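You operate a simulated robot arm through the tools that you are given. There is no shell and no other tool. Be economical: measure what you need, move in short steps, check, and stop when the job is done.

You are at the controls of a simulated two-armed robot. One attempt, no reset.

Task
Gauge and sort the two loose cores on top of the core rack.
Fine: try each in the ring gauge first; Go stands in a 40 mm slot, No go in the rack's rejects bin; leave the other cores.

It is judged by the outcome, as a careful person would: the job done as asked, and still so three seconds after it is handed in. It fails if anything else is knocked over, pushed out of place, dropped, spilled or broken.

Robot
Two 7-joint arms with fingered hands on one trunk that stands fixed in place. Base frame: the origin is at the foot of the trunk, x ahead of it, y to its left, z up. Readings come in mm, degrees, newtons and seconds.
The left shoulder is at [67, 142, 1087], the right one opposite. Payload 5 kg a hand.
The tool frame of a hand sits at the grasp point between the pads (the TCP): z along the fingers, y along the line on which they close. The tips reach 37 mm beyond it. The gripper opens to 124 mm. The gripper's body begins 43 mm behind the TCP. The gripper is a hand of 3 fingers: y runs from the thumb to the fingers, the wrist lies at [-21, -116, -203] in the tool frame.
Orientation is told as [roll, pitch, yaw] about the base's x, y, z axes, in that order, counted from this pose: with the fingers straight down and the wrist toward the robot, the tool's x, y and z point along [0, 1, 0], [1, 0, 0] and [0, 0, -1] of the base frame.

Tools
- The arms move only by the tool nudge_tool. It takes "left_increments", "right_increments" or both (then of equal length, played together; a hand with none holds still); each is a list of rows, each a list of 2 entries, a list of its own where there are three numbers: the turn, a rotation vector about the base's x, y, z in degrees, then the shift along the base's x, y, z in mm. In form: [[[wx, wy, wz], [x, y, z]], ...]. A call has 1 to 8 rows; each row shifts and turns the commanded pose from where the row before left it. Each row takes 0.2 s and may step no farther than 50 mm and 8.6 degrees from the row before; otherwise, the whole call is refused. A pose out of reach is approached as far as the arm can. The call stops where the force on the tool passes 50 N (or 10 N more than at its start, if that is more) or the arm is blocked; 0.2 s more then pass. In this call time passes only in rows, and 0.2 s behind the last. The reply holds the time, the measured pose of the TCP, the force on the tool along the base axes, the opening and the grip force, in the units named above and with some noise, with the torque about the TCP (base axes, N m) and any sound that the robot's microphone picked up.
- Cameras (640 x 400 px; columns grow to the right, rows downward): "scene" is now at [227.1, 69, 1279.3]; the picture's right is [0.54, -0.84, 0.03], its down [-0.34, -0.25, -0.91] and it looks along [0.77, 0.48, -0.42] (base axes); focal length 214 px, centre (320, 200). "left" rides on the left gripper at [-73, -104, -154] in its tool frame; the picture's right is [-0.83, -0.26, 0.49], its down [0.51, -0.72, 0.47] and it looks along [0.23, 0.64, 0.73] (tool axes); focal length 243 px, centre (320, 200). "right" rides on the right gripper at [72, -104, -154] in its tool frame; the picture's right is [-0.83, 0.26, -0.49], its down [-0.51, -0.72, 0.47] and it looks along [-0.23, 0.64, 0.73] (tool axes); focal length 243 px, centre (320, 200). There is no depth. A picture from a camera that has moved, and an enlarged one, comes with that camera's place and axes in the base frame and with its lens. The place of the scene camera against the robot may be out by one fixed shift of up to 18 mm in any direction.
- snapshot(camera): a new picture of that camera. No time passes.
- slide_trunk(by): slides the trunk up (or, below 0, down) by that many mm; the arms and the scene camera ride with it, the base frame stays. It gives what a move gives, with no picture.
- curl_fingers(index, middle, thumb_bend, thumb_turn, hand): sets how far each is bent, from 0 (flat) to 100 (curled in); at 30 the hand is open as for a grip, at 70 the pads meet at the TCP. One left out holds its place. A second passes; each finger stops where it meets its share of the squeeze, and holds until it gets a number again. It is the only way to open and close the hand. It gives what a move gives, with no picture; readings hold the bend of each and the force on the fingers (four entries, about 0 where the hand has none), thumb and palm. thumb_turn goes from beside the hand (0) to across from the fingers (100), as for a grip.
- turn_head(pan, tilt): turns the head with the scene camera to pan (to the left, within 80 degrees either way) and tilt (down, from -29 to 69), counted from straight ahead of the robot. It gives what a move gives.
- inspect(camera, box): a new picture of the part [left, top, right, bottom] of that camera's present view, enlarged. No time passes.
- job_done(): hands the job in; it is judged then, once.

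Work in short steps. Places have to be worked out from the pictures, the camera data and where the tool is seen: move nearer, look again, correct. Check each grasp and each placing, and mend what went wrong. You have 120 turns and 86 pictures in all, those below and enlarged ones among them. Open the grippers and draw the arms clear of the work before you hand the job in, unless the task says otherwise; then end with one line.

The tools are called after ">>>" as a command line: name --argument value ..., lists and objects as JSON in quotes. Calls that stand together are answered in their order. nudge_tool: Moves the arms, as the interface text tells. Its arguments: {"type":"object","properties":{"left_increments":{"type":"array","items":{"type":"array"}},"right_increments":{"type":"array","items":{"type":"array"}}},"required":[]} The other tools are called the same way: slide_trunk (by) slides the trunk up or down; curl_fingers (index, middle, thumb_bend, thumb_turn, hand) moves the fingers one by one; turn_head (pan, tilt) turns the head that bears the scene camera; snapshot (camera) takes a picture; inspect (camera, box) takes an enlarged picture of a part of a camera's view; job_done () hands the job in.

At the start:

```text
clock: 0.0
left_ee_pos: [470.7, 541.8, 1200.3]
left_ee_rot: [-0.9, -1.8, 0.1]
left_ft_force: [-0.5, 0.3, -0.3]
left_moment: [0.02, -0.01, -0.01]
left_opening: 123.6
left_gripper_force: 0.1
left_shape: jaw
left_bend: [30.0, 30.0, 30.0, 98.0]
left_finger forces: [0.1, 0.0, 0.0, 0.0, 0.0, 0.0]
right_ee_pos: [681.6, -31.8, 1242.0]
right_ee_rot: [-0.6, -3.1, 0.2]
right_ft_force: [-0.2, 0.2, 0.5]
right_moment: [0.0, -0.01, 0.02]
right_opening: 123.9
right_gripper_force: 0.0
right_shape: jaw
right_bend: [30.0, 30.0, 30.0, 98.0]
right_finger forces: [0.1, 0.1, 0.0, 0.1, 0.0, 0.1]
trunk travel left (down, up): [-275.0, 288.0]
head pan, tilt: [32.6, 26.2]
```

scene: 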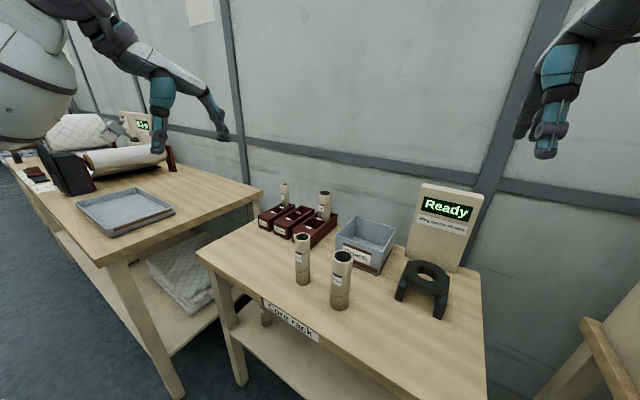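
right: 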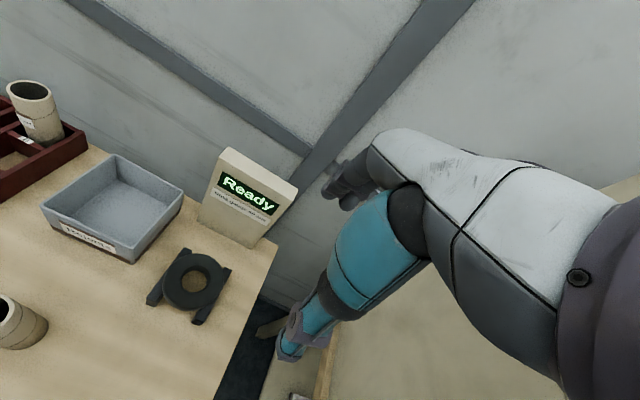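
left: 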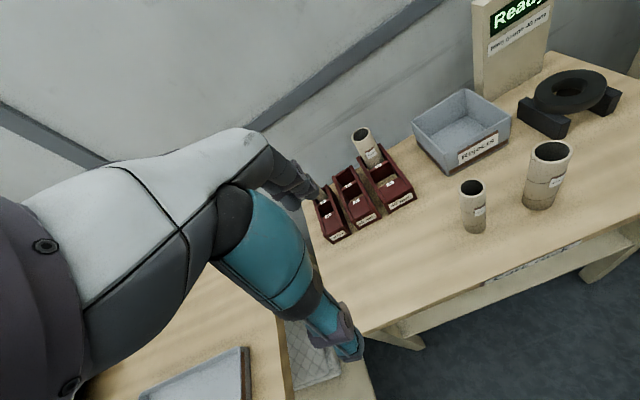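

The pictures show two loose cores, three red slot blocks, the rejects bin, a ring gauge on legs and a display. I'll enlarge the views to read the labels.

>>> inspect --camera "scene" --box '[240, 170, 500, 332]'

>>> inspect --camera "left" --box '[300, 110, 460, 250]'

>>> inspect --camera "left" --box '[440, 0, 640, 240]'

```text
2.46 times, centred on (370, 251) of scene
camera zoom: at [227.1, 69.0, 1279.3], right [0.54, -0.84, 0.03], down [-0.34, -0.25, -0.91], along [0.77, 0.48, -0.42], focal length 528 px, centre (197, 74)
```

zoom: 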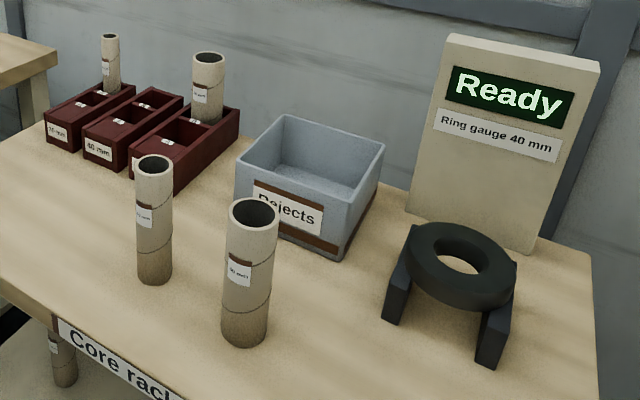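

```text
2.86 times, centred on (380, 180) of left
camera zoom: at [361.2, 471.3, 1352.4], right [-0.25, -0.84, -0.49], down [-0.71, 0.5, -0.5], along [0.66, 0.22, -0.71], focal length 693 px, centre (149, 257)
```

zoom: 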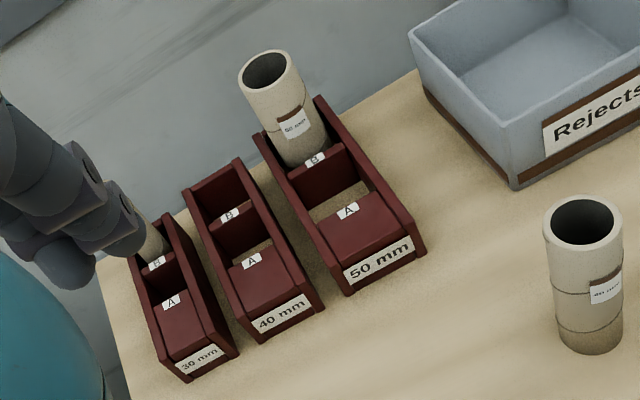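

```text
1.67 times, centred on (540, 120) of left
camera zoom: at [361.2, 471.3, 1352.4], right [-0.25, -0.84, -0.49], down [-0.71, 0.5, -0.5], along [0.66, 0.22, -0.71], focal length 404 px, centre (-47, 333)
```

zoom: 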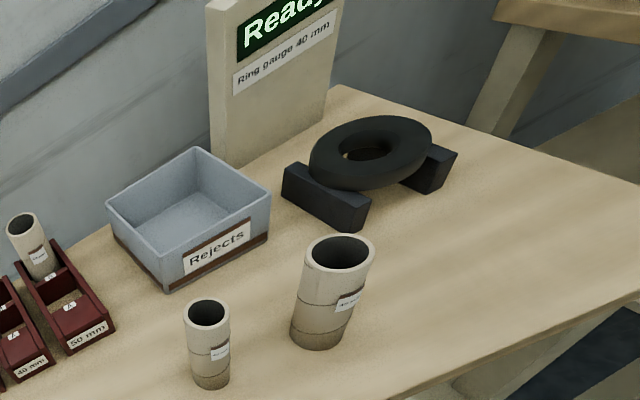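

I need finer localisation, so I'll bring the left hand closer in front of and above the cores.

>>> nudge_tool --left_increments '[[[0, 0, 0], [-8, -42, -32]], [[0, 0, 0], [-8, -42, -32]], [[0, 0, 0], [-8, -42, -32]], [[0, 0, 0], [-8, -42, -32]], [[0, 0, 0], [-8, -42, -32]]]'

>>> inspect --camera "left" --box '[0, 0, 640, 400]'

>>> inspect --camera "right" --box '[0, 80, 320, 380]'

```text
refused: row 1 steps farther than a row can; nothing moved
```

```text
1.00 times, centred on (320, 200) of left (not enlarged: the box is as wide or as high as the picture)
camera zoom: at [361.2, 471.3, 1352.4], right [-0.25, -0.84, -0.49], down [-0.71, 0.5, -0.5], along [0.66, 0.22, -0.71], focal length 243 px, centre (320, 200)
```

zoom: 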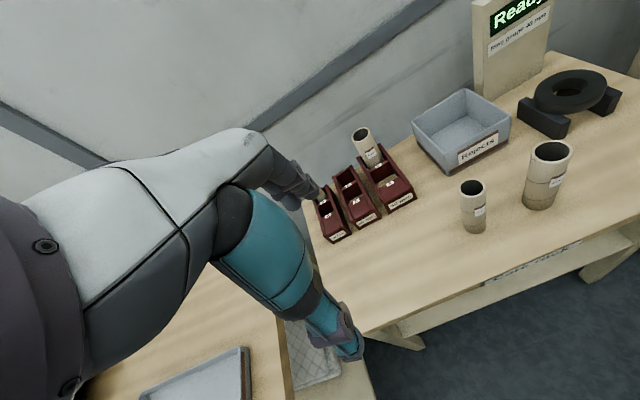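

```text
1.33 times, centred on (160, 230) of right
camera zoom: at [570.0, 42.8, 1391.2], right [0.24, -0.82, 0.51], down [-0.7, -0.52, -0.5], along [0.68, -0.24, -0.7], focal length 324 px, centre (533, 160)
```

zoom: 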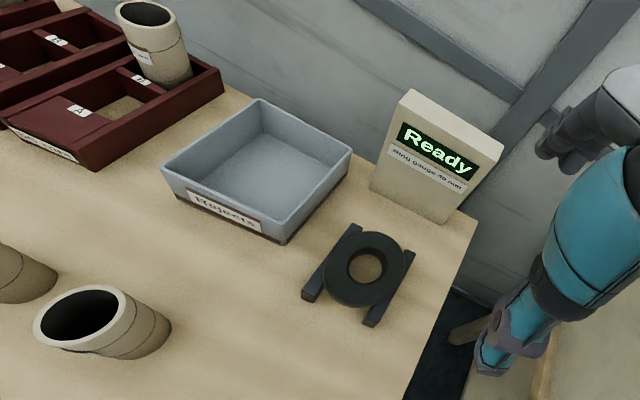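

Each row was over the 50 mm limit, so I'll retry with smaller steps.

>>> nudge_tool --left_increments '[[[0, 0, 0], [-7, -35, -26]], [[0, 0, 0], [-7, -35, -26]], [[0, 0, 0], [-7, -35, -26]], [[0, 0, 0], [-7, -35, -26]], [[0, 0, 0], [-7, -35, -26]], [[0, 0, 0], [-7, -35, -26]]]'

>>> inspect --camera "left" --box '[0, 0, 640, 400]'

```text
clock: 1.6
left_ee_pos: [471.9, 338.9, 1060.8]
left_ee_rot: [-0.6, -1.0, 0.0]
left_ft_force: [1.0, 1.2, 0.3]
left_moment: [-0.02, 0.0, 0.0]
left_opening: 123.9
left_gripper_force: 0.1
left_shape: jaw
left_bend: [30.0, 30.0, 30.0, 98.0]
left_finger forces: [0.0, 0.1, 0.0, 0.0, 0.0, 0.0]
left hand out of reach, approached as far as the arm can: row 6
right_ee_pos: [687.8, -30.4, 1254.4]
right_ee_rot: [-0.4, -4.0, 0.6]
right_ft_force: [-0.4, -1.1, 0.5]
right_moment: [-0.02, 0.05, 0.0]
right_opening: 123.8
right_gripper_force: 0.1
right_shape: jaw
right_bend: [30.0, 30.0, 30.0, 98.0]
right_finger forces: [0.0, 0.1, 0.0, 0.0, 0.0, 0.0]
trunk travel left (down, up): [-275.0, 288.0]
head pan, tilt: [32.6, 26.2]
stopped in row 6 (left hand): the arm was blocked; the commanded pose is now the measured one
```

```text
1.00 times, centred on (320, 200) of left (not enlarged: the box is as wide or as high as the picture)
camera zoom: at [365.2, 269.2, 1213.2], right [-0.25, -0.84, -0.49], down [-0.71, 0.5, -0.49], along [0.65, 0.22, -0.72], focal length 243 px, centre (320, 200)
```

zoom: 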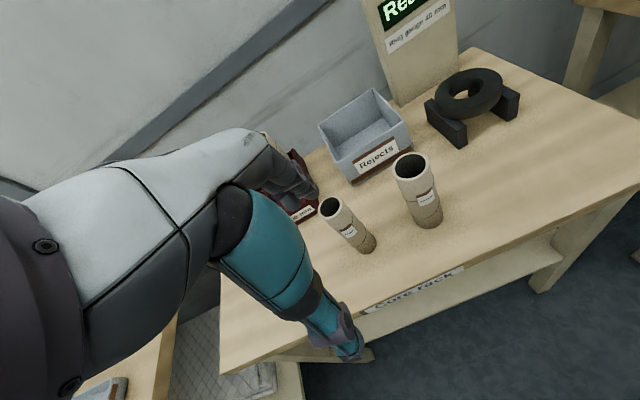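

Triangulated positions: small core at about (579,340), top z 954. Large core at about (569,220), top z 951. Ring hole at about (717,46), top z 872, and the table at about z 802. I'll move the right arm clear and the left hand over the small core.

>>> nudge_tool --right_increments '[[[0, 0, 0], [-15, -45, 0]], [[0, 0, 0], [-15, -45, 0]], [[0, 0, 0], [-15, -45, 0]], [[0, 0, 0], [-15, -45, 0]], [[0, 0, 0], [-15, -45, 0]], [[0, 0, 0], [-15, -45, 0]]]' --left_increments '[[[0, 0, 0], [18, 0, 0]], [[0, 0, 0], [18, 0, 0]], [[0, 0, 0], [18, 0, 0]], [[0, 0, 0], [18, 0, 0]], [[0, 0, 0], [18, 0, 0]], [[0, 0, 0], [18, 0, 0]]]'

>>> inspect --camera "left" --box '[0, 0, 640, 400]'

>>> snapshot --camera "scene"

```text
clock: 2.8
left_ee_pos: [555.9, 299.1, 1080.5]
left_ee_rot: [1.7, -1.6, -0.4]
left_ft_force: [-3.8, -11.1, 4.4]
left_moment: [1.06, -0.27, 0.28]
left_opening: 124.1
left_gripper_force: 0.0
left_shape: jaw
left_bend: [30.0, 30.0, 30.0, 97.0]
left_finger forces: [0.0, 0.0, 0.0, 0.1, 0.1, 0.1]
right_ee_pos: [599.1, -274.3, 1266.8]
right_ee_rot: [-2.3, -6.0, 2.7]
right_ft_force: [0.2, -18.9, -15.3]
right_moment: [1.69, -0.27, 0.49]
right_opening: 123.7
right_gripper_force: 0.1
right_shape: jaw
right_bend: [30.0, 30.0, 30.0, 98.0]
right_finger forces: [0.1, 0.0, 0.0, 0.1, 0.0, 0.1]
trunk travel left (down, up): [-275.0, 288.0]
head pan, tilt: [32.6, 26.2]
stopped in row 6 (right hand): the force on the tool passed its limit at 75 N (the readings are from after the stop); the commanded pose is now the measured one
```

```text
1.00 times, centred on (320, 200) of left (not enlarged: the box is as wide or as high as the picture)
camera zoom: at [447.1, 223.1, 1229.6], right [-0.25, -0.81, -0.52], down [-0.7, 0.53, -0.48], along [0.66, 0.25, -0.71], focal length 243 px, centre (320, 200)
```

zoom: 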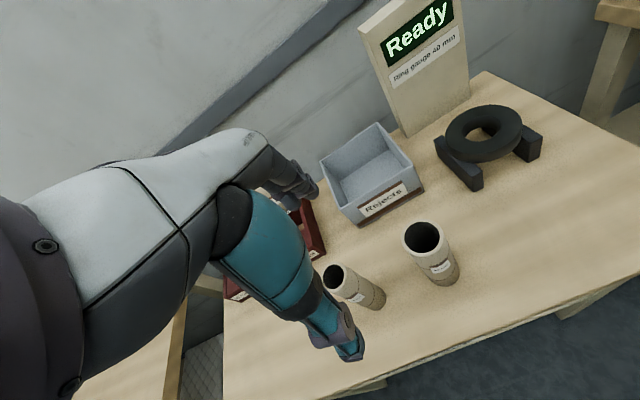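

```text
75 pictures are left
camera scene: at [230.6, 20.2, 1280.7], right [0.54, -0.84, -0.01], down [-0.35, -0.21, -0.91], along [0.77, 0.49, -0.41], focal length 214 px, centre (320, 200)
```

scene: 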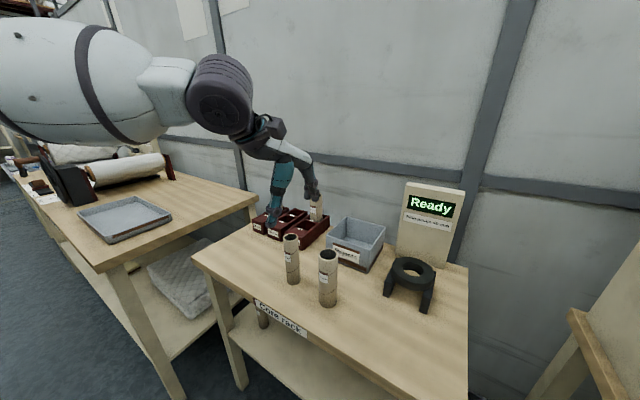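

The scene camera itself shifted by about 49 mm and the left hand by about 40 mm, so the trunk seems to sway under fast motion. I'll hold still for a moment and read again.

>>> nudge_tool --left_increments '[[[0, 0, 0], [0, 0, 0]], [[0, 0, 0], [0, 0, 0]], [[0, 0, 0], [0, 0, 0]], [[0, 0, 0], [0, 0, 0]]]'

>>> inspect --camera "scene" --box '[180, 140, 500, 340]'

>>> inspect --camera "right" --box '[0, 0, 640, 400]'

```text
clock: 4.0
left_ee_pos: [564.8, 331.3, 1064.5]
left_ee_rot: [0.0, -0.7, 0.0]
left_ft_force: [-1.0, -0.2, 0.8]
left_moment: [-0.04, -0.05, 0.01]
left_opening: 123.8
left_gripper_force: 0.1
left_shape: jaw
left_bend: [30.0, 30.0, 30.0, 97.0]
left_finger forces: [0.0, 0.0, 0.1, 0.1, 0.0, 0.1]
right_ee_pos: [606.4, -239.3, 1267.2]
right_ee_rot: [-4.0, -5.5, 3.1]
right_ft_force: [-0.1, -0.7, -0.2]
right_moment: [0.02, 0.01, -0.01]
right_opening: 124.3
right_gripper_force: 0.1
right_shape: jaw
right_bend: [30.0, 30.0, 30.0, 97.0]
right_finger forces: [0.0, 0.0, 0.0, 0.0, 0.0, 0.0]
trunk travel left (down, up): [-275.0, 288.0]
head pan, tilt: [32.6, 26.2]
stopped in row 4 (left hand): the arm was blocked; the commanded pose is now the measured one
```

```text
2.00 times, centred on (340, 240) of scene
camera zoom: at [240.3, 53.6, 1277.1], right [0.54, -0.84, 0.01], down [-0.35, -0.24, -0.9], along [0.77, 0.48, -0.43], focal length 429 px, centre (280, 120)
```

zoom: 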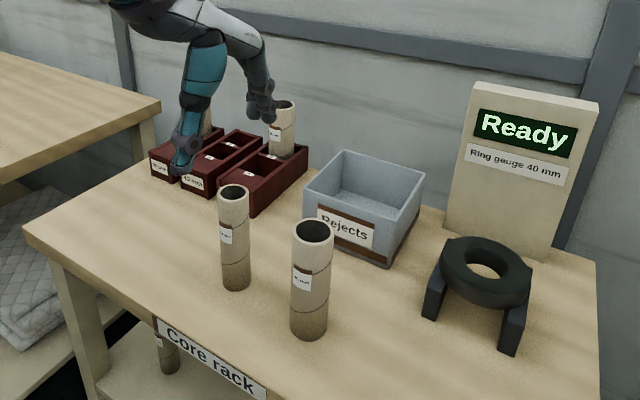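

```text
1.00 times, centred on (320, 200) of right (not enlarged: the box is as wide or as high as the picture)
camera zoom: at [484.6, -161.4, 1405.9], right [0.25, -0.78, 0.57], down [-0.64, -0.58, -0.5], along [0.72, -0.24, -0.65], focal length 243 px, centre (320, 200)
```

zoom: 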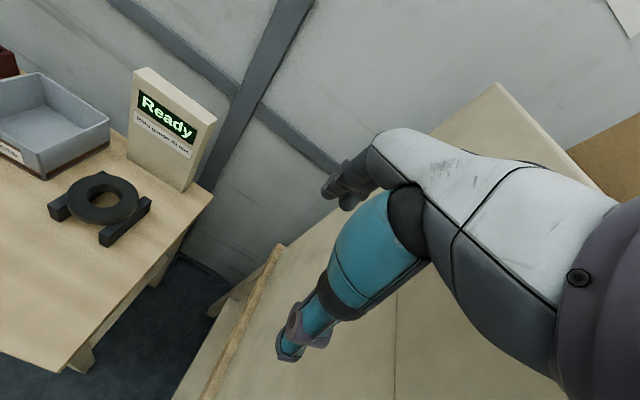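

It's swaying but settling, so I'll use gentler steps. I'm moving the left hand over the small core while staying above its top.

>>> nudge_tool --left_increments '[[[0, 0, 0], [5, 3, -7]], [[0, 0, 0], [5, 3, -8]], [[0, 0, 0], [4, 3, -8]], [[0, 0, 0], [0, 0, -8]], [[0, 0, 0], [0, 0, -8]], [[0, 0, 0], [0, 0, 0]], [[0, 0, 0], [0, 0, 0]]]'

>>> inspect --camera "left" --box '[220, 0, 580, 390]'

>>> inspect --camera "scene" --box '[180, 100, 500, 300]'

```text
clock: 5.6
left_ee_pos: [580.5, 339.5, 1027.1]
left_ee_rot: [-0.3, -0.8, 0.0]
left_ft_force: [0.9, 0.4, 0.4]
left_moment: [0.02, 0.03, -0.03]
left_opening: 124.2
left_gripper_force: 0.1
left_shape: jaw
left_bend: [30.0, 30.0, 30.0, 97.0]
left_finger forces: [0.0, 0.0, 0.0, 0.1, 0.1, 0.0]
right_ee_pos: [607.4, -238.7, 1268.3]
right_ee_rot: [-4.0, -5.5, 3.2]
right_ft_force: [0.3, 0.3, 1.4]
right_moment: [-0.02, -0.03, -0.01]
right_opening: 124.0
right_gripper_force: 0.1
right_shape: jaw
right_bend: [30.0, 30.0, 30.0, 97.0]
right_finger forces: [0.1, 0.0, 0.0, 0.1, 0.1, 0.1]
trunk travel left (down, up): [-275.0, 288.0]
head pan, tilt: [32.6, 26.2]
```

```text
1.03 times, centred on (400, 195) of left (not enlarged: the box is as wide or as high as the picture)
camera zoom: at [472.4, 267.1, 1179.8], right [-0.25, -0.83, -0.49], down [-0.71, 0.51, -0.48], along [0.65, 0.23, -0.72], focal length 249 px, centre (238, 205)
```

zoom: 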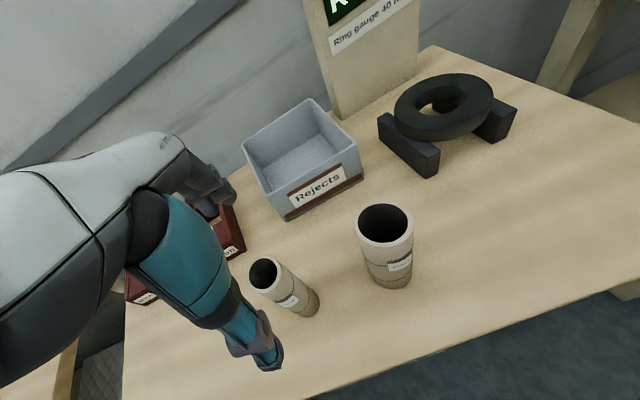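

```text
2.00 times, centred on (340, 200) of scene
camera zoom: at [239.7, 54.3, 1277.6], right [0.54, -0.84, 0.01], down [-0.35, -0.24, -0.9], along [0.77, 0.48, -0.43], focal length 429 px, centre (280, 200)
```

zoom: 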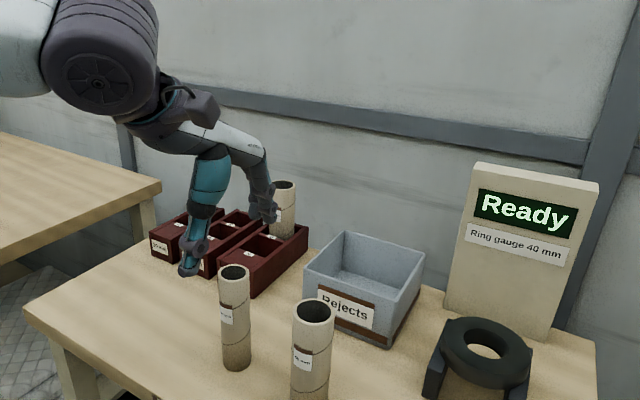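

The small core checks out at (580,338), so the hand is centred over it. I'm descending gently to z≈932.

>>> nudge_tool --left_increments '[[[0, 0, 0], [0, -1, -12]], [[0, 0, 0], [0, 0, -14]], [[0, 0, 0], [0, 0, -16]], [[0, 0, 0], [0, 0, -16]], [[0, 0, 0], [0, 0, -16]], [[0, 0, 0], [0, 0, -12]], [[0, 0, 0], [0, 0, -6]], [[0, 0, 0], [0, 0, 0]]]'

>>> snapshot --camera "left"

>>> inspect --camera "scene" --box '[220, 140, 420, 300]'

```text
clock: 7.4
left_ee_pos: [580.7, 339.9, 934.5]
left_ee_rot: [-0.2, -0.8, 0.0]
left_ft_force: [0.2, 0.0, 0.2]
left_moment: [0.0, 0.0, -0.02]
left_opening: 123.9
left_gripper_force: 0.0
left_shape: jaw
left_bend: [30.0, 30.0, 30.0, 97.0]
left_finger forces: [0.0, 0.0, 0.0, 0.0, 0.0, 0.0]
right_ee_pos: [607.8, -238.6, 1268.7]
right_ee_rot: [-4.0, -5.5, 3.1]
right_ft_force: [-0.6, 0.0, -0.8]
right_moment: [-0.01, 0.01, 0.0]
right_opening: 123.9
right_gripper_force: 0.1
right_shape: jaw
right_bend: [30.0, 30.0, 30.0, 97.0]
right_finger forces: [0.1, 0.1, 0.1, 0.1, 0.0, 0.0]
trunk travel left (down, up): [-275.0, 288.0]
head pan, tilt: [32.6, 26.2]
```

```text
70 pictures are left
camera left: at [473.4, 267.8, 1087.6], right [-0.25, -0.83, -0.49], down [-0.71, 0.51, -0.48], along [0.65, 0.23, -0.72], focal length 243 px, centre (320, 200)
```

left: 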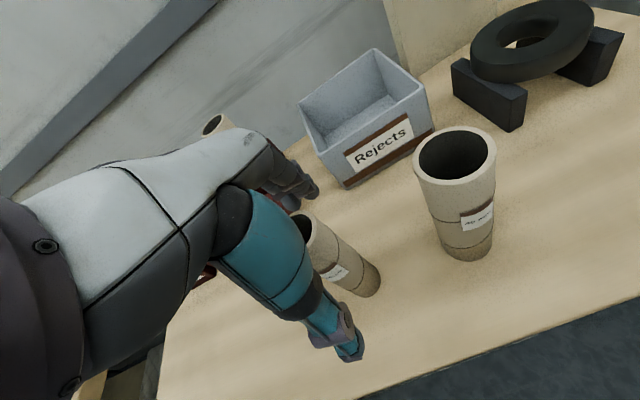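

```text
2.50 times, centred on (320, 220) of scene
camera zoom: at [240.1, 54.3, 1277.5], right [0.54, -0.84, 0.01], down [-0.35, -0.24, -0.9], along [0.77, 0.48, -0.43], focal length 536 px, centre (320, 150)
```

zoom: 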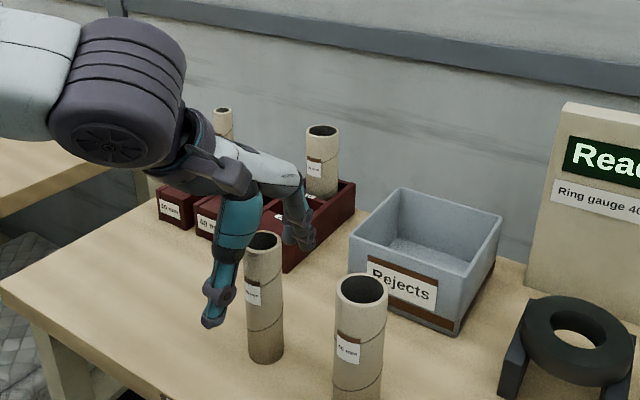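

Checking the core's alignment inside the hand with a zoom.

>>> inspect --camera "left" --box '[240, 160, 420, 380]'

```text
1.82 times, centred on (330, 270) of left
camera zoom: at [473.4, 267.8, 1087.6], right [-0.25, -0.83, -0.49], down [-0.71, 0.51, -0.48], along [0.65, 0.23, -0.72], focal length 441 px, centre (302, 73)
```

zoom: 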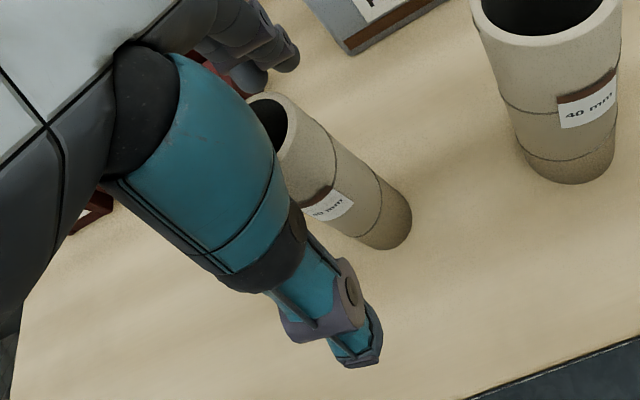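

The base ray gives the core at about (581,342), so the centring is good. I'll close partway first.

>>> curl_fingers --hand "left" --index 52 --middle 52 --thumb_bend 52

>>> inspect --camera "scene" --box '[220, 160, 360, 300]'

```text
clock: 8.4
left_ee_pos: [580.1, 340.0, 934.5]
left_ee_rot: [-0.2, -0.8, 0.0]
left_ft_force: [-0.4, 0.2, 0.3]
left_moment: [0.03, -0.02, 0.01]
left_opening: 61.9
left_gripper_force: 0.1
left_shape: fingers
left_bend: [52.0, 52.0, 52.0, 97.0]
left_finger forces: [0.0, 0.0, 0.0, 0.1, 0.1, 0.0]
right_ee_pos: [607.5, -238.7, 1268.4]
right_ee_rot: [-4.1, -5.6, 3.1]
right_ft_force: [0.2, 0.4, -0.2]
right_moment: [-0.03, -0.01, -0.02]
right_opening: 124.1
right_gripper_force: 0.1
right_shape: jaw
right_bend: [30.0, 30.0, 30.0, 97.0]
right_finger forces: [0.1, 0.0, 0.0, 0.0, 0.1, 0.0]
trunk travel left (down, up): [-275.0, 288.0]
head pan, tilt: [32.6, 26.2]
```

```text
2.86 times, centred on (290, 230) of scene
camera zoom: at [240.2, 54.2, 1277.5], right [0.54, -0.84, 0.01], down [-0.35, -0.24, -0.9], along [0.77, 0.48, -0.43], focal length 613 px, centre (406, 114)
```

zoom: 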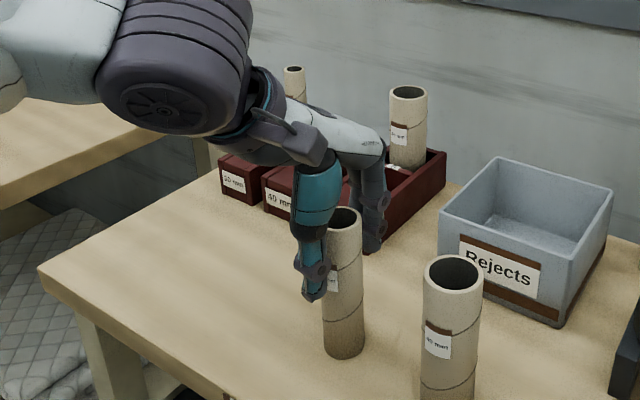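

The core sits midway between thumb and fingers, so I'll close to grip.

>>> curl_fingers --hand "left" --index 68 --middle 68 --thumb_bend 68

>>> inspect --camera "scene" --box '[220, 160, 360, 300]'

>>> inspect --camera "left" --box '[240, 140, 480, 380]'

```text
clock: 9.4
left_ee_pos: [580.3, 340.3, 936.0]
left_ee_rot: [-0.1, -0.8, 0.1]
left_ft_force: [0.4, -0.2, 0.9]
left_moment: [0.06, -0.03, 0.03]
left_opening: 37.7
left_gripper_force: 11.3
left_shape: fingers
left_bend: [61.0, 64.0, 60.0, 96.0]
left_finger forces: [6.4, 4.8, 0.0, 0.1, 11.8, 0.0]
right_ee_pos: [608.6, -239.1, 1268.9]
right_ee_rot: [-4.1, -5.7, 3.1]
right_ft_force: [-0.4, -0.6, 0.4]
right_moment: [0.02, 0.02, -0.03]
right_opening: 124.2
right_gripper_force: 0.1
right_shape: jaw
right_bend: [30.0, 30.0, 30.0, 97.0]
right_finger forces: [0.0, 0.0, 0.0, 0.0, 0.0, 0.0]
trunk travel left (down, up): [-275.0, 288.0]
head pan, tilt: [32.6, 26.2]
```

```text
2.86 times, centred on (290, 230) of scene
camera zoom: at [240.4, 54.2, 1277.5], right [0.54, -0.84, 0.01], down [-0.35, -0.24, -0.9], along [0.77, 0.48, -0.43], focal length 613 px, centre (406, 114)
```

zoom: 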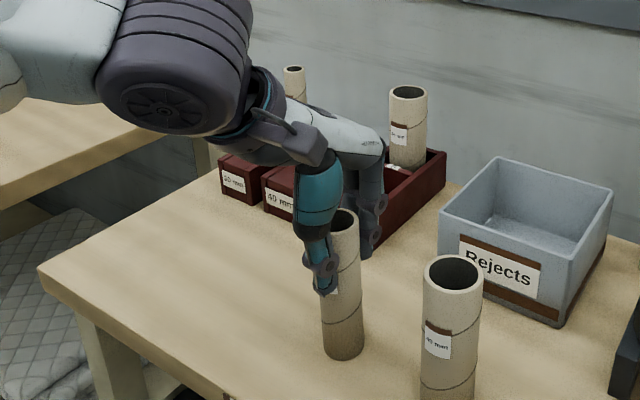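

```text
1.67 times, centred on (360, 260) of left
camera zoom: at [473.7, 267.8, 1087.7], right [-0.25, -0.83, -0.49], down [-0.72, 0.51, -0.48], along [0.65, 0.23, -0.72], focal length 404 px, centre (253, 100)
```

zoom: 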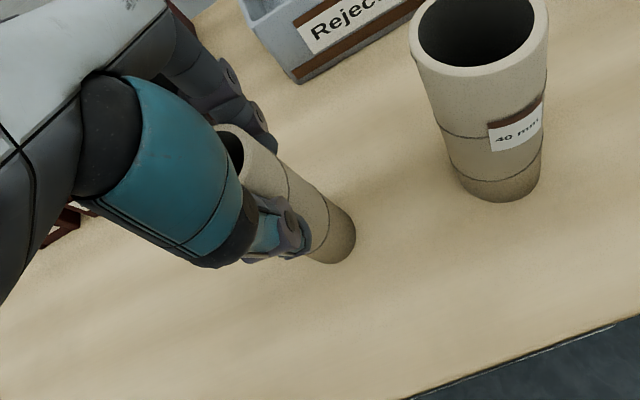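

The fingers are gripping at 11 N with an opening of about 38 mm. I'll lift slowly to test it.

>>> nudge_tool --left_increments '[[[0, 0, 0], [0, 0, 4]], [[0, 0, 0], [0, 0, 8]], [[0, 0, 0], [0, 0, 12]], [[0, 0, 0], [0, 0, 16]], [[0, 0, 0], [0, 0, 16]], [[0, 0, 0], [0, 0, 16]], [[0, 0, 0], [0, 0, 8]], [[0, 0, 0], [0, 0, 0]]]'

>>> inspect --camera "scene" --box '[220, 120, 420, 300]'

>>> inspect --camera "left" --box '[240, 140, 480, 380]'

```text
clock: 11.2
left_ee_pos: [579.1, 340.2, 1013.0]
left_ee_rot: [-0.3, -0.8, 0.0]
left_ft_force: [0.4, 0.6, -0.6]
left_moment: [-0.04, 0.0, 0.0]
left_opening: 37.6
left_gripper_force: 11.2
left_shape: fingers
left_bend: [61.0, 65.0, 60.0, 96.0]
left_finger forces: [6.4, 4.5, 0.0, 0.0, 11.7, 0.0]
right_ee_pos: [607.4, -239.3, 1266.5]
right_ee_rot: [-4.0, -5.6, 3.1]
right_ft_force: [0.2, -0.8, -0.1]
right_moment: [-0.01, -0.04, 0.02]
right_opening: 123.7
right_gripper_force: 0.0
right_shape: jaw
right_bend: [30.0, 30.0, 30.0, 97.0]
right_finger forces: [0.0, 0.0, 0.0, 0.1, 0.1, 0.0]
trunk travel left (down, up): [-275.0, 288.0]
head pan, tilt: [32.6, 26.2]
```

```text
2.22 times, centred on (320, 210) of scene
camera zoom: at [240.6, 54.2, 1277.4], right [0.54, -0.84, 0.01], down [-0.35, -0.24, -0.9], along [0.76, 0.48, -0.43], focal length 477 px, centre (320, 178)
```

zoom: 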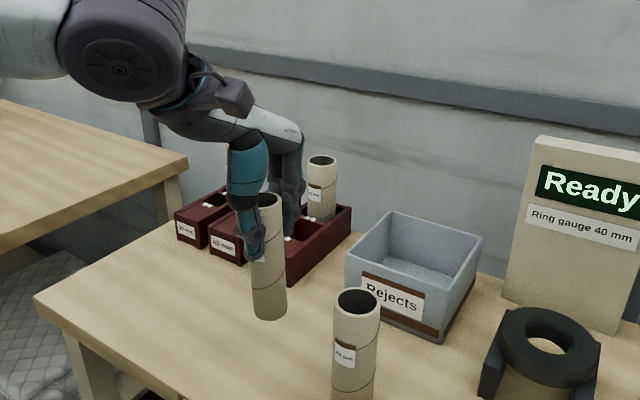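

```text
1.67 times, centred on (360, 260) of left
camera zoom: at [472.9, 267.2, 1165.7], right [-0.25, -0.83, -0.49], down [-0.72, 0.51, -0.48], along [0.65, 0.23, -0.72], focal length 404 px, centre (253, 100)
```

zoom: 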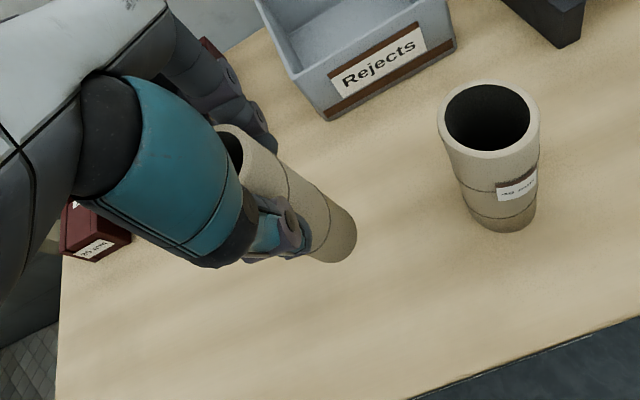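

The core is held securely and vertical. Next I'll raise it to clear everything, then travel toward the ring.

>>> nudge_tool --left_increments '[[[0, 0, 0], [0, 0, 10]], [[0, 0, 0], [0, 0, 20]], [[0, 0, 0], [0, 0, 24]], [[0, 0, 0], [4, -8, 22]], [[0, 0, 0], [8, -16, 14]], [[0, 0, 0], [10, -22, 6]], [[0, 0, 0], [10, -22, 0]], [[0, 0, 0], [10, -22, 0]]]'

>>> nudge_tool --left_increments '[[[0, 0, 0], [12, -24, 0]], [[0, 0, 0], [12, -24, 0]], [[0, 0, 0], [12, -24, 0]], [[0, 0, 0], [12, -22, 0]], [[0, 0, 0], [10, -20, 0]], [[0, 0, 0], [6, -14, 0]], [[0, 0, 0], [3, -6, 0]], [[0, 0, 0], [0, 0, 0]]]'

>>> inspect --camera "left" --box '[0, 0, 640, 400]'

>>> snapshot --camera "scene"

```text
clock: 13.0
left_ee_pos: [618.7, 248.7, 1110.7]
left_ee_rot: [-0.2, -0.7, 0.1]
left_ft_force: [0.6, -0.4, -0.7]
left_moment: [-0.01, 0.01, 0.01]
left_opening: 37.8
left_gripper_force: 11.4
left_shape: fingers
left_bend: [61.0, 65.0, 60.0, 96.0]
left_finger forces: [6.5, 4.6, 0.0, 0.1, 11.5, 0.0]
right_ee_pos: [607.2, -238.9, 1267.5]
right_ee_rot: [-4.0, -5.6, 3.1]
right_ft_force: [0.4, -0.4, 1.1]
right_moment: [0.0, 0.02, 0.01]
right_opening: 124.0
right_gripper_force: 0.1
right_shape: jaw
right_bend: [30.0, 30.0, 30.0, 97.0]
right_finger forces: [0.1, 0.1, 0.0, 0.0, 0.1, 0.0]
trunk travel left (down, up): [-275.0, 288.0]
head pan, tilt: [32.6, 26.2]
```

```text
clock: 14.8
left_ee_pos: [686.6, 113.2, 1113.7]
left_ee_rot: [-0.1, -0.9, -0.1]
left_ft_force: [-0.7, 0.4, -0.5]
left_moment: [0.03, -0.01, 0.0]
left_opening: 37.6
left_gripper_force: 10.8
left_shape: fingers
left_bend: [61.0, 65.0, 60.0, 96.0]
left_finger forces: [6.3, 4.7, 0.1, 0.0, 11.6, 0.0]
right_ee_pos: [608.2, -238.3, 1269.1]
right_ee_rot: [-4.1, -5.5, 3.1]
right_ft_force: [-0.2, -0.2, -0.7]
right_moment: [0.04, 0.0, 0.03]
right_opening: 123.9
right_gripper_force: 0.1
right_shape: jaw
right_bend: [30.0, 30.0, 30.0, 97.0]
right_finger forces: [0.1, 0.1, 0.0, 0.0, 0.1, 0.0]
trunk travel left (down, up): [-275.0, 288.0]
head pan, tilt: [32.6, 26.2]
```

```text
1.00 times, centred on (320, 200) of left (not enlarged: the box is as wide or as high as the picture)
camera zoom: at [580.9, 41.4, 1266.0], right [-0.25, -0.83, -0.49], down [-0.72, 0.51, -0.48], along [0.65, 0.23, -0.72], focal length 243 px, centre (320, 200)
```

zoom: 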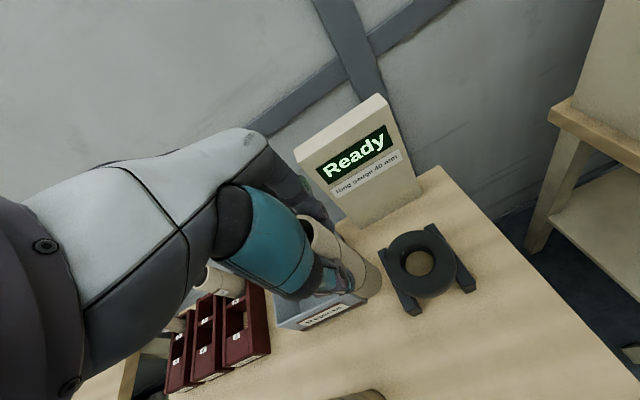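

```text
61 pictures are left
camera scene: at [240.8, 54.3, 1277.4], right [0.54, -0.84, 0.01], down [-0.35, -0.24, -0.9], along [0.76, 0.48, -0.43], focal length 214 px, centre (320, 200)
```

scene: 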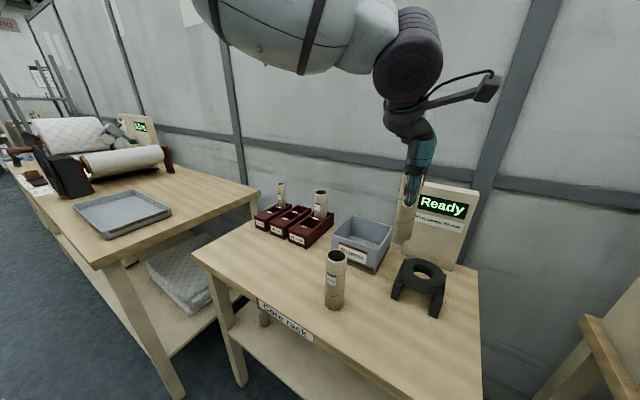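

Zooming in on the ring and core bottom for alignment.

>>> inspect --camera "left" --box '[290, 190, 490, 340]'

```text
2.67 times, centred on (390, 265) of left
camera zoom: at [580.9, 41.4, 1266.0], right [-0.25, -0.83, -0.49], down [-0.72, 0.51, -0.48], along [0.65, 0.23, -0.72], focal length 647 px, centre (133, 27)
```

zoom: 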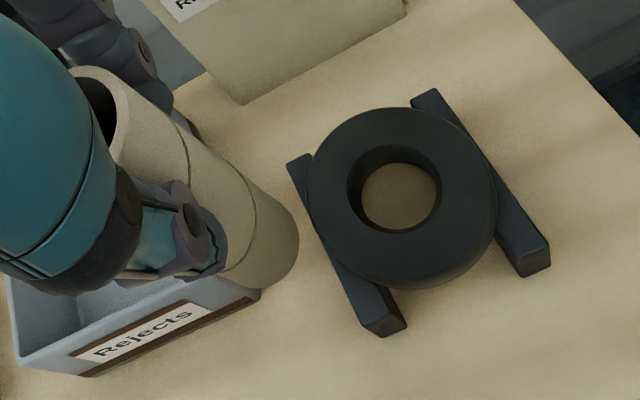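

The hole centre computes to (718.7,50,879), with a chamfered rim about 51 mm across. The core bottom is at TCP+(3,0,-134). I'll move over the hole and come down to roughly 25 mm above it.

>>> nudge_tool --left_increments '[[[0, 0, 0], [5, -11, 0]], [[0, 0, 0], [8, -17, 0]], [[0, 0, 0], [8, -18, 0]], [[0, 0, 0], [5, -11, 0]], [[0, 0, 0], [3, -6, -6]], [[0, 0, 0], [0, 0, -14]], [[0, 0, 0], [0, 0, -16]], [[0, 0, 0], [0, 0, -14]]]'

>>> nudge_tool --left_increments '[[[0, 0, 0], [0, 0, -10]], [[0, 0, 0], [0, 0, -6]], [[0, 0, 0], [0, 0, 0]], [[0, 0, 0], [0, 0, 0]]]'

>>> inspect --camera "left" --box '[270, 160, 470, 310]'

>>> inspect --camera "scene" --box '[350, 170, 500, 320]'

```text
clock: 16.6
left_ee_pos: [714.9, 50.4, 1064.3]
left_ee_rot: [-0.2, -0.8, 0.0]
left_ft_force: [-0.3, 0.1, -0.2]
left_moment: [-0.03, -0.03, -0.01]
left_opening: 37.6
left_gripper_force: 11.5
left_shape: fingers
left_bend: [61.0, 65.0, 60.0, 96.0]
left_finger forces: [6.6, 4.7, 0.1, 0.0, 11.6, 0.0]
right_ee_pos: [608.6, -239.5, 1268.5]
right_ee_rot: [-3.9, -5.5, 3.1]
right_ft_force: [0.2, 0.3, -0.5]
right_moment: [0.04, 0.0, -0.03]
right_opening: 124.1
right_gripper_force: 0.1
right_shape: jaw
right_bend: [30.0, 30.0, 30.0, 97.0]
right_finger forces: [0.0, 0.1, 0.1, 0.1, 0.0, 0.1]
trunk travel left (down, up): [-275.0, 288.0]
head pan, tilt: [32.6, 26.2]
```

```text
clock: 17.6
left_ee_pos: [715.4, 52.9, 1047.1]
left_ee_rot: [-0.2, -0.8, 0.0]
left_ft_force: [0.0, 0.2, 0.3]
left_moment: [0.02, -0.02, 0.03]
left_opening: 37.7
left_gripper_force: 12.1
left_shape: fingers
left_bend: [61.0, 65.0, 60.0, 96.0]
left_finger forces: [6.5, 4.7, 0.0, 0.0, 11.5, 0.0]
right_ee_pos: [609.0, -239.0, 1267.9]
right_ee_rot: [-3.9, -5.5, 3.1]
right_ft_force: [-1.0, 0.1, -0.7]
right_moment: [-0.03, 0.03, -0.03]
right_opening: 124.2
right_gripper_force: 0.0
right_shape: jaw
right_bend: [30.0, 30.0, 30.0, 97.0]
right_finger forces: [0.0, 0.0, 0.1, 0.0, 0.0, 0.0]
trunk travel left (down, up): [-275.0, 288.0]
head pan, tilt: [32.6, 26.2]
```

```text
2.67 times, centred on (370, 235) of left
camera zoom: at [609.5, -20.4, 1199.0], right [-0.25, -0.83, -0.49], down [-0.72, 0.51, -0.48], along [0.65, 0.23, -0.72], focal length 647 px, centre (187, 107)
```

zoom: 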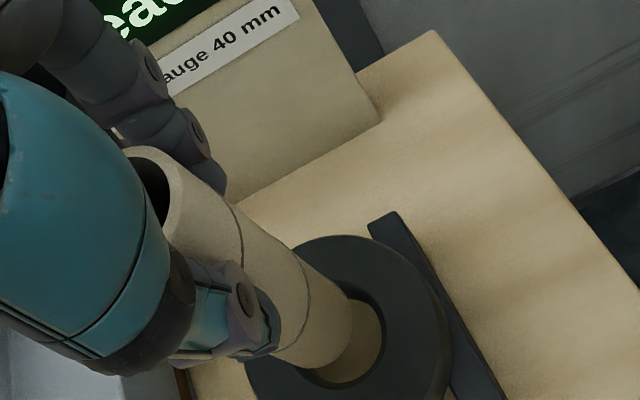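

```text
2.67 times, centred on (425, 245) of scene
camera zoom: at [240.8, 54.4, 1277.4], right [0.54, -0.84, 0.01], down [-0.35, -0.24, -0.9], along [0.76, 0.48, -0.43], focal length 572 px, centre (40, 80)
```

zoom: 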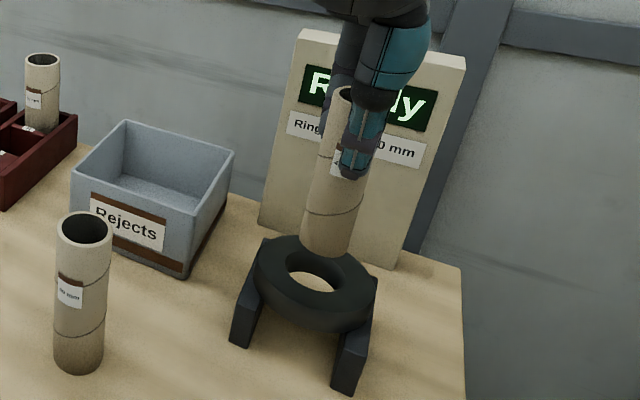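

Predicted and observed positions agree within 2–3 mm, inside the chamfer. I'm lowering slowly towards the rim and watching force.

>>> nudge_tool --left_increments '[[[0, 0, 0], [0, 0, -5]], [[0, 0, 0], [0, 0, -6]], [[0, 0, 0], [0, 0, -6]], [[0, 0, 0], [0, 0, -6]], [[0, 0, 0], [0, 0, -4]], [[0, 0, 0], [0, 0, -3]], [[0, 0, 0], [0, 0, 0]], [[0, 0, 0], [0, 0, 0]]]'

>>> inspect --camera "left" --box '[270, 160, 470, 310]'

>>> inspect --camera "scene" --box '[380, 180, 480, 320]'

```text
clock: 19.4
left_ee_pos: [717.0, 51.7, 1017.8]
left_ee_rot: [-0.2, -0.9, 0.0]
left_ft_force: [0.4, 0.5, -0.6]
left_moment: [0.01, -0.01, -0.01]
left_opening: 37.7
left_gripper_force: 11.4
left_shape: fingers
left_bend: [61.0, 65.0, 60.0, 96.0]
left_finger forces: [6.5, 4.7, 0.0, 0.0, 11.5, 0.0]
right_ee_pos: [607.2, -239.3, 1268.1]
right_ee_rot: [-4.0, -5.5, 3.1]
right_ft_force: [-0.6, 0.0, 0.6]
right_moment: [0.02, 0.0, 0.01]
right_opening: 123.8
right_gripper_force: 0.0
right_shape: jaw
right_bend: [30.0, 30.0, 30.0, 97.0]
right_finger forces: [0.0, 0.0, 0.0, 0.1, 0.0, 0.1]
trunk travel left (down, up): [-275.0, 288.0]
head pan, tilt: [32.6, 26.2]
```

```text
2.67 times, centred on (370, 235) of left
camera zoom: at [610.7, -21.0, 1169.3], right [-0.25, -0.83, -0.49], down [-0.72, 0.51, -0.48], along [0.65, 0.23, -0.72], focal length 647 px, centre (187, 107)
```

zoom: 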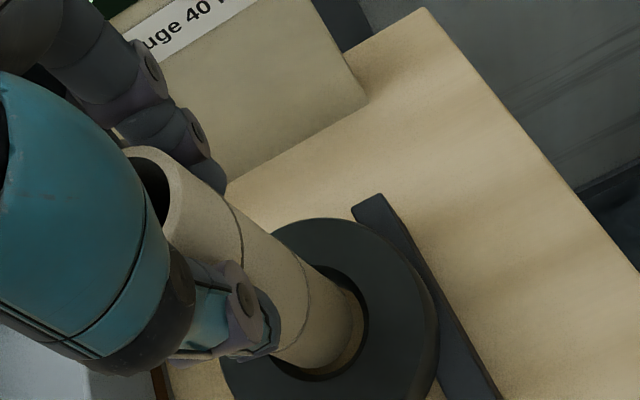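

```text
2.86 times, centred on (430, 250) of scene
camera zoom: at [240.9, 54.5, 1277.3], right [0.54, -0.84, 0.01], down [-0.35, -0.24, -0.9], along [0.76, 0.48, -0.43], focal length 613 px, centre (6, 57)
```

zoom: 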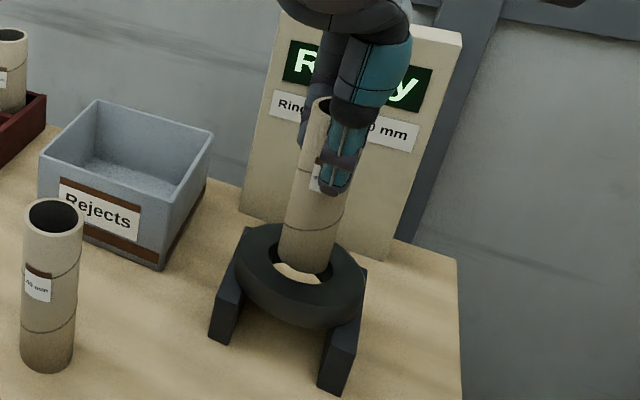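

The bottom is level with the rim. The scene view suggests the core is about 2–3 mm too far toward +x/−y, so I'll correct slightly and lower 8 mm.

>>> nudge_tool --left_increments '[[[0, 0, 0], [-1, 1, 0]], [[0, 0, 0], [-0.5, 0.5, -2]], [[0, 0, 0], [0, 0, -2]], [[0, 0, 0], [0, 0, -2]], [[0, 0, 0], [0, 0, -2]], [[0, 0, 0], [0, 0, 0]]]'

>>> inspect --camera "left" --box '[270, 160, 470, 310]'

>>> inspect --camera "scene" --box '[380, 180, 480, 320]'

```text
clock: 20.8
left_ee_pos: [717.1, 53.3, 1009.5]
left_ee_rot: [-0.3, -0.9, 0.1]
left_ft_force: [1.2, -0.4, 9.2]
left_moment: [-0.04, -0.01, 0.02]
left_opening: 37.4
left_gripper_force: 12.6
left_shape: fingers
left_bend: [61.0, 65.0, 61.0, 96.0]
left_finger forces: [7.7, 5.3, 0.0, 0.0, 12.4, 0.0]
right_ee_pos: [608.0, -237.2, 1268.5]
right_ee_rot: [-4.0, -5.6, 3.1]
right_ft_force: [-0.4, -0.6, -0.9]
right_moment: [0.0, 0.02, 0.02]
right_opening: 123.8
right_gripper_force: 0.0
right_shape: jaw
right_bend: [30.0, 30.0, 30.0, 97.0]
right_finger forces: [0.0, 0.0, 0.0, 0.0, 0.1, 0.0]
trunk travel left (down, up): [-275.0, 288.0]
head pan, tilt: [32.6, 26.2]
```

```text
2.67 times, centred on (370, 235) of left
camera zoom: at [610.7, -18.9, 1161.8], right [-0.25, -0.83, -0.49], down [-0.71, 0.5, -0.48], along [0.65, 0.23, -0.72], focal length 647 px, centre (187, 107)
```

zoom: 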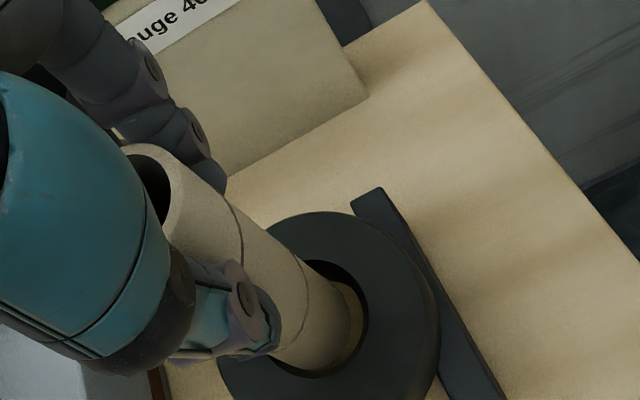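

```text
2.86 times, centred on (430, 250) of scene
camera zoom: at [240.8, 54.5, 1277.4], right [0.54, -0.84, 0.01], down [-0.35, -0.24, -0.9], along [0.76, 0.48, -0.43], focal length 613 px, centre (6, 57)
```

zoom: 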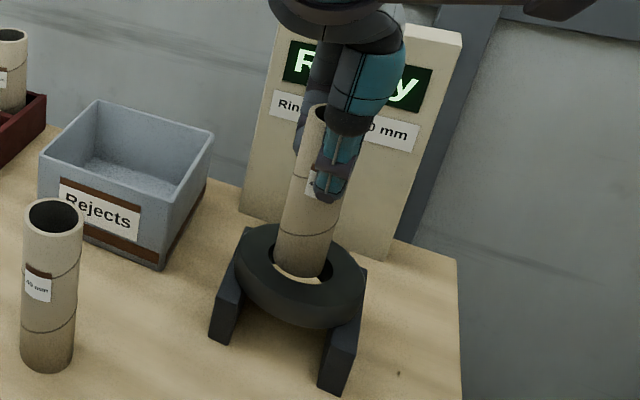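

There's 9 N of contact on the chamfer. Both views show the core sitting too far toward +x/+y, so I'll lift 3 mm, shift (−2,−2) and lower again.

>>> nudge_tool --left_increments '[[[0, 0, 0], [0, 0, 3]], [[0, 0, 0], [-1, -1, 0]], [[0, 0, 0], [-1, -1, 0]], [[0, 0, 0], [0, 0, -2]], [[0, 0, 0], [0, 0, -2]], [[0, 0, 0], [0, 0, -2]], [[0, 0, 0], [0, 0, 0]]]'

>>> inspect --camera "left" --box '[270, 160, 470, 310]'

```text
clock: 22.4
left_ee_pos: [714.0, 51.1, 1006.6]
left_ee_rot: [-0.3, -0.7, 0.1]
left_ft_force: [1.9, -0.7, 15.4]
left_moment: [-0.03, -0.04, -0.03]
left_opening: 36.0
left_gripper_force: 12.7
left_shape: fingers
left_bend: [62.0, 65.0, 62.0, 96.0]
left_finger forces: [7.7, 5.8, 0.0, 0.0, 11.6, 0.0]
right_ee_pos: [607.1, -238.2, 1268.0]
right_ee_rot: [-4.0, -5.7, 3.1]
right_ft_force: [0.7, 0.3, 0.3]
right_moment: [-0.01, 0.01, 0.04]
right_opening: 124.0
right_gripper_force: 0.0
right_shape: jaw
right_bend: [30.0, 30.0, 30.0, 97.0]
right_finger forces: [0.0, 0.1, 0.1, 0.0, 0.1, 0.0]
trunk travel left (down, up): [-275.0, 288.0]
head pan, tilt: [32.6, 26.2]
```

```text
2.67 times, centred on (370, 235) of left
camera zoom: at [607.7, -20.7, 1159.5], right [-0.25, -0.83, -0.49], down [-0.71, 0.5, -0.48], along [0.65, 0.23, -0.72], focal length 647 px, centre (187, 107)
```

zoom: 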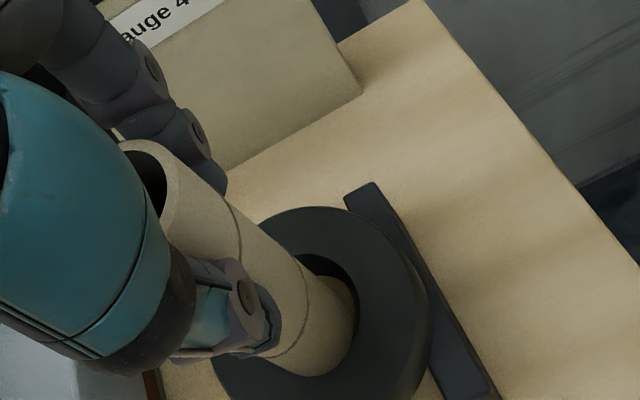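

The reaction now pushes +x and a gap shows on the +x/−y side. I'll lift 2 mm, shift +1.5 in x and 0.3 in −y, and lower again.

>>> nudge_tool --left_increments '[[[0, 0, 0], [0, 0, 3]], [[0, 0, 0], [1.5, -0.3, 0]], [[0, 0, 0], [0, 0, 0]], [[0, 0, 0], [0, 0, -2]], [[0, 0, 0], [0, 0, -2]], [[0, 0, 0], [0, 0, -2]], [[0, 0, 0], [0, 0, 0]]]'

>>> inspect --camera "left" --box '[310, 210, 410, 310]'

>>> inspect --camera "scene" --box '[380, 180, 480, 320]'

```text
clock: 24.0
left_ee_pos: [715.5, 51.6, 1001.8]
left_ee_rot: [-0.3, -0.6, 0.0]
left_ft_force: [0.9, -1.7, 9.3]
left_moment: [-0.08, 0.01, -0.01]
left_opening: 35.2
left_gripper_force: 11.9
left_shape: fingers
left_bend: [62.0, 65.0, 62.0, 96.0]
left_finger forces: [7.5, 5.3, 0.1, 0.0, 11.3, 0.0]
right_ee_pos: [608.0, -238.8, 1268.9]
right_ee_rot: [-4.0, -5.5, 3.1]
right_ft_force: [-0.4, -0.3, -0.1]
right_moment: [-0.01, 0.03, -0.02]
right_opening: 124.1
right_gripper_force: 0.1
right_shape: jaw
right_bend: [30.0, 30.0, 30.0, 97.0]
right_finger forces: [0.0, 0.1, 0.0, 0.0, 0.0, 0.0]
trunk travel left (down, up): [-275.0, 288.0]
head pan, tilt: [32.6, 26.2]
```

```text
4.00 times, centred on (360, 260) of left
camera zoom: at [609.3, -21.0, 1154.7], right [-0.26, -0.83, -0.49], down [-0.72, 0.51, -0.48], along [0.65, 0.23, -0.72], focal length 970 px, centre (160, -40)
```

zoom: 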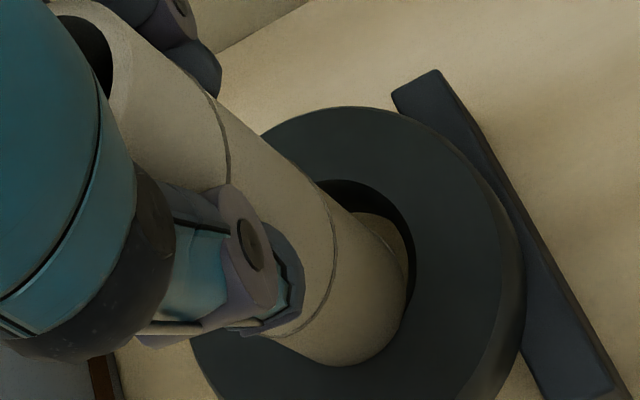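

```text
2.86 times, centred on (430, 250) of scene
camera zoom: at [240.8, 54.6, 1277.3], right [0.54, -0.84, 0.01], down [-0.35, -0.24, -0.9], along [0.76, 0.48, -0.43], focal length 613 px, centre (6, 57)
```

zoom: 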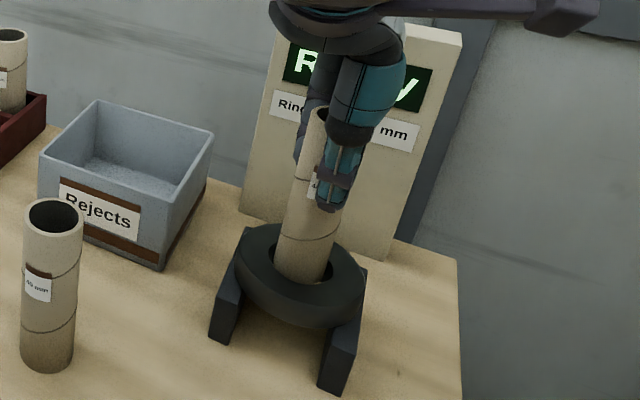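

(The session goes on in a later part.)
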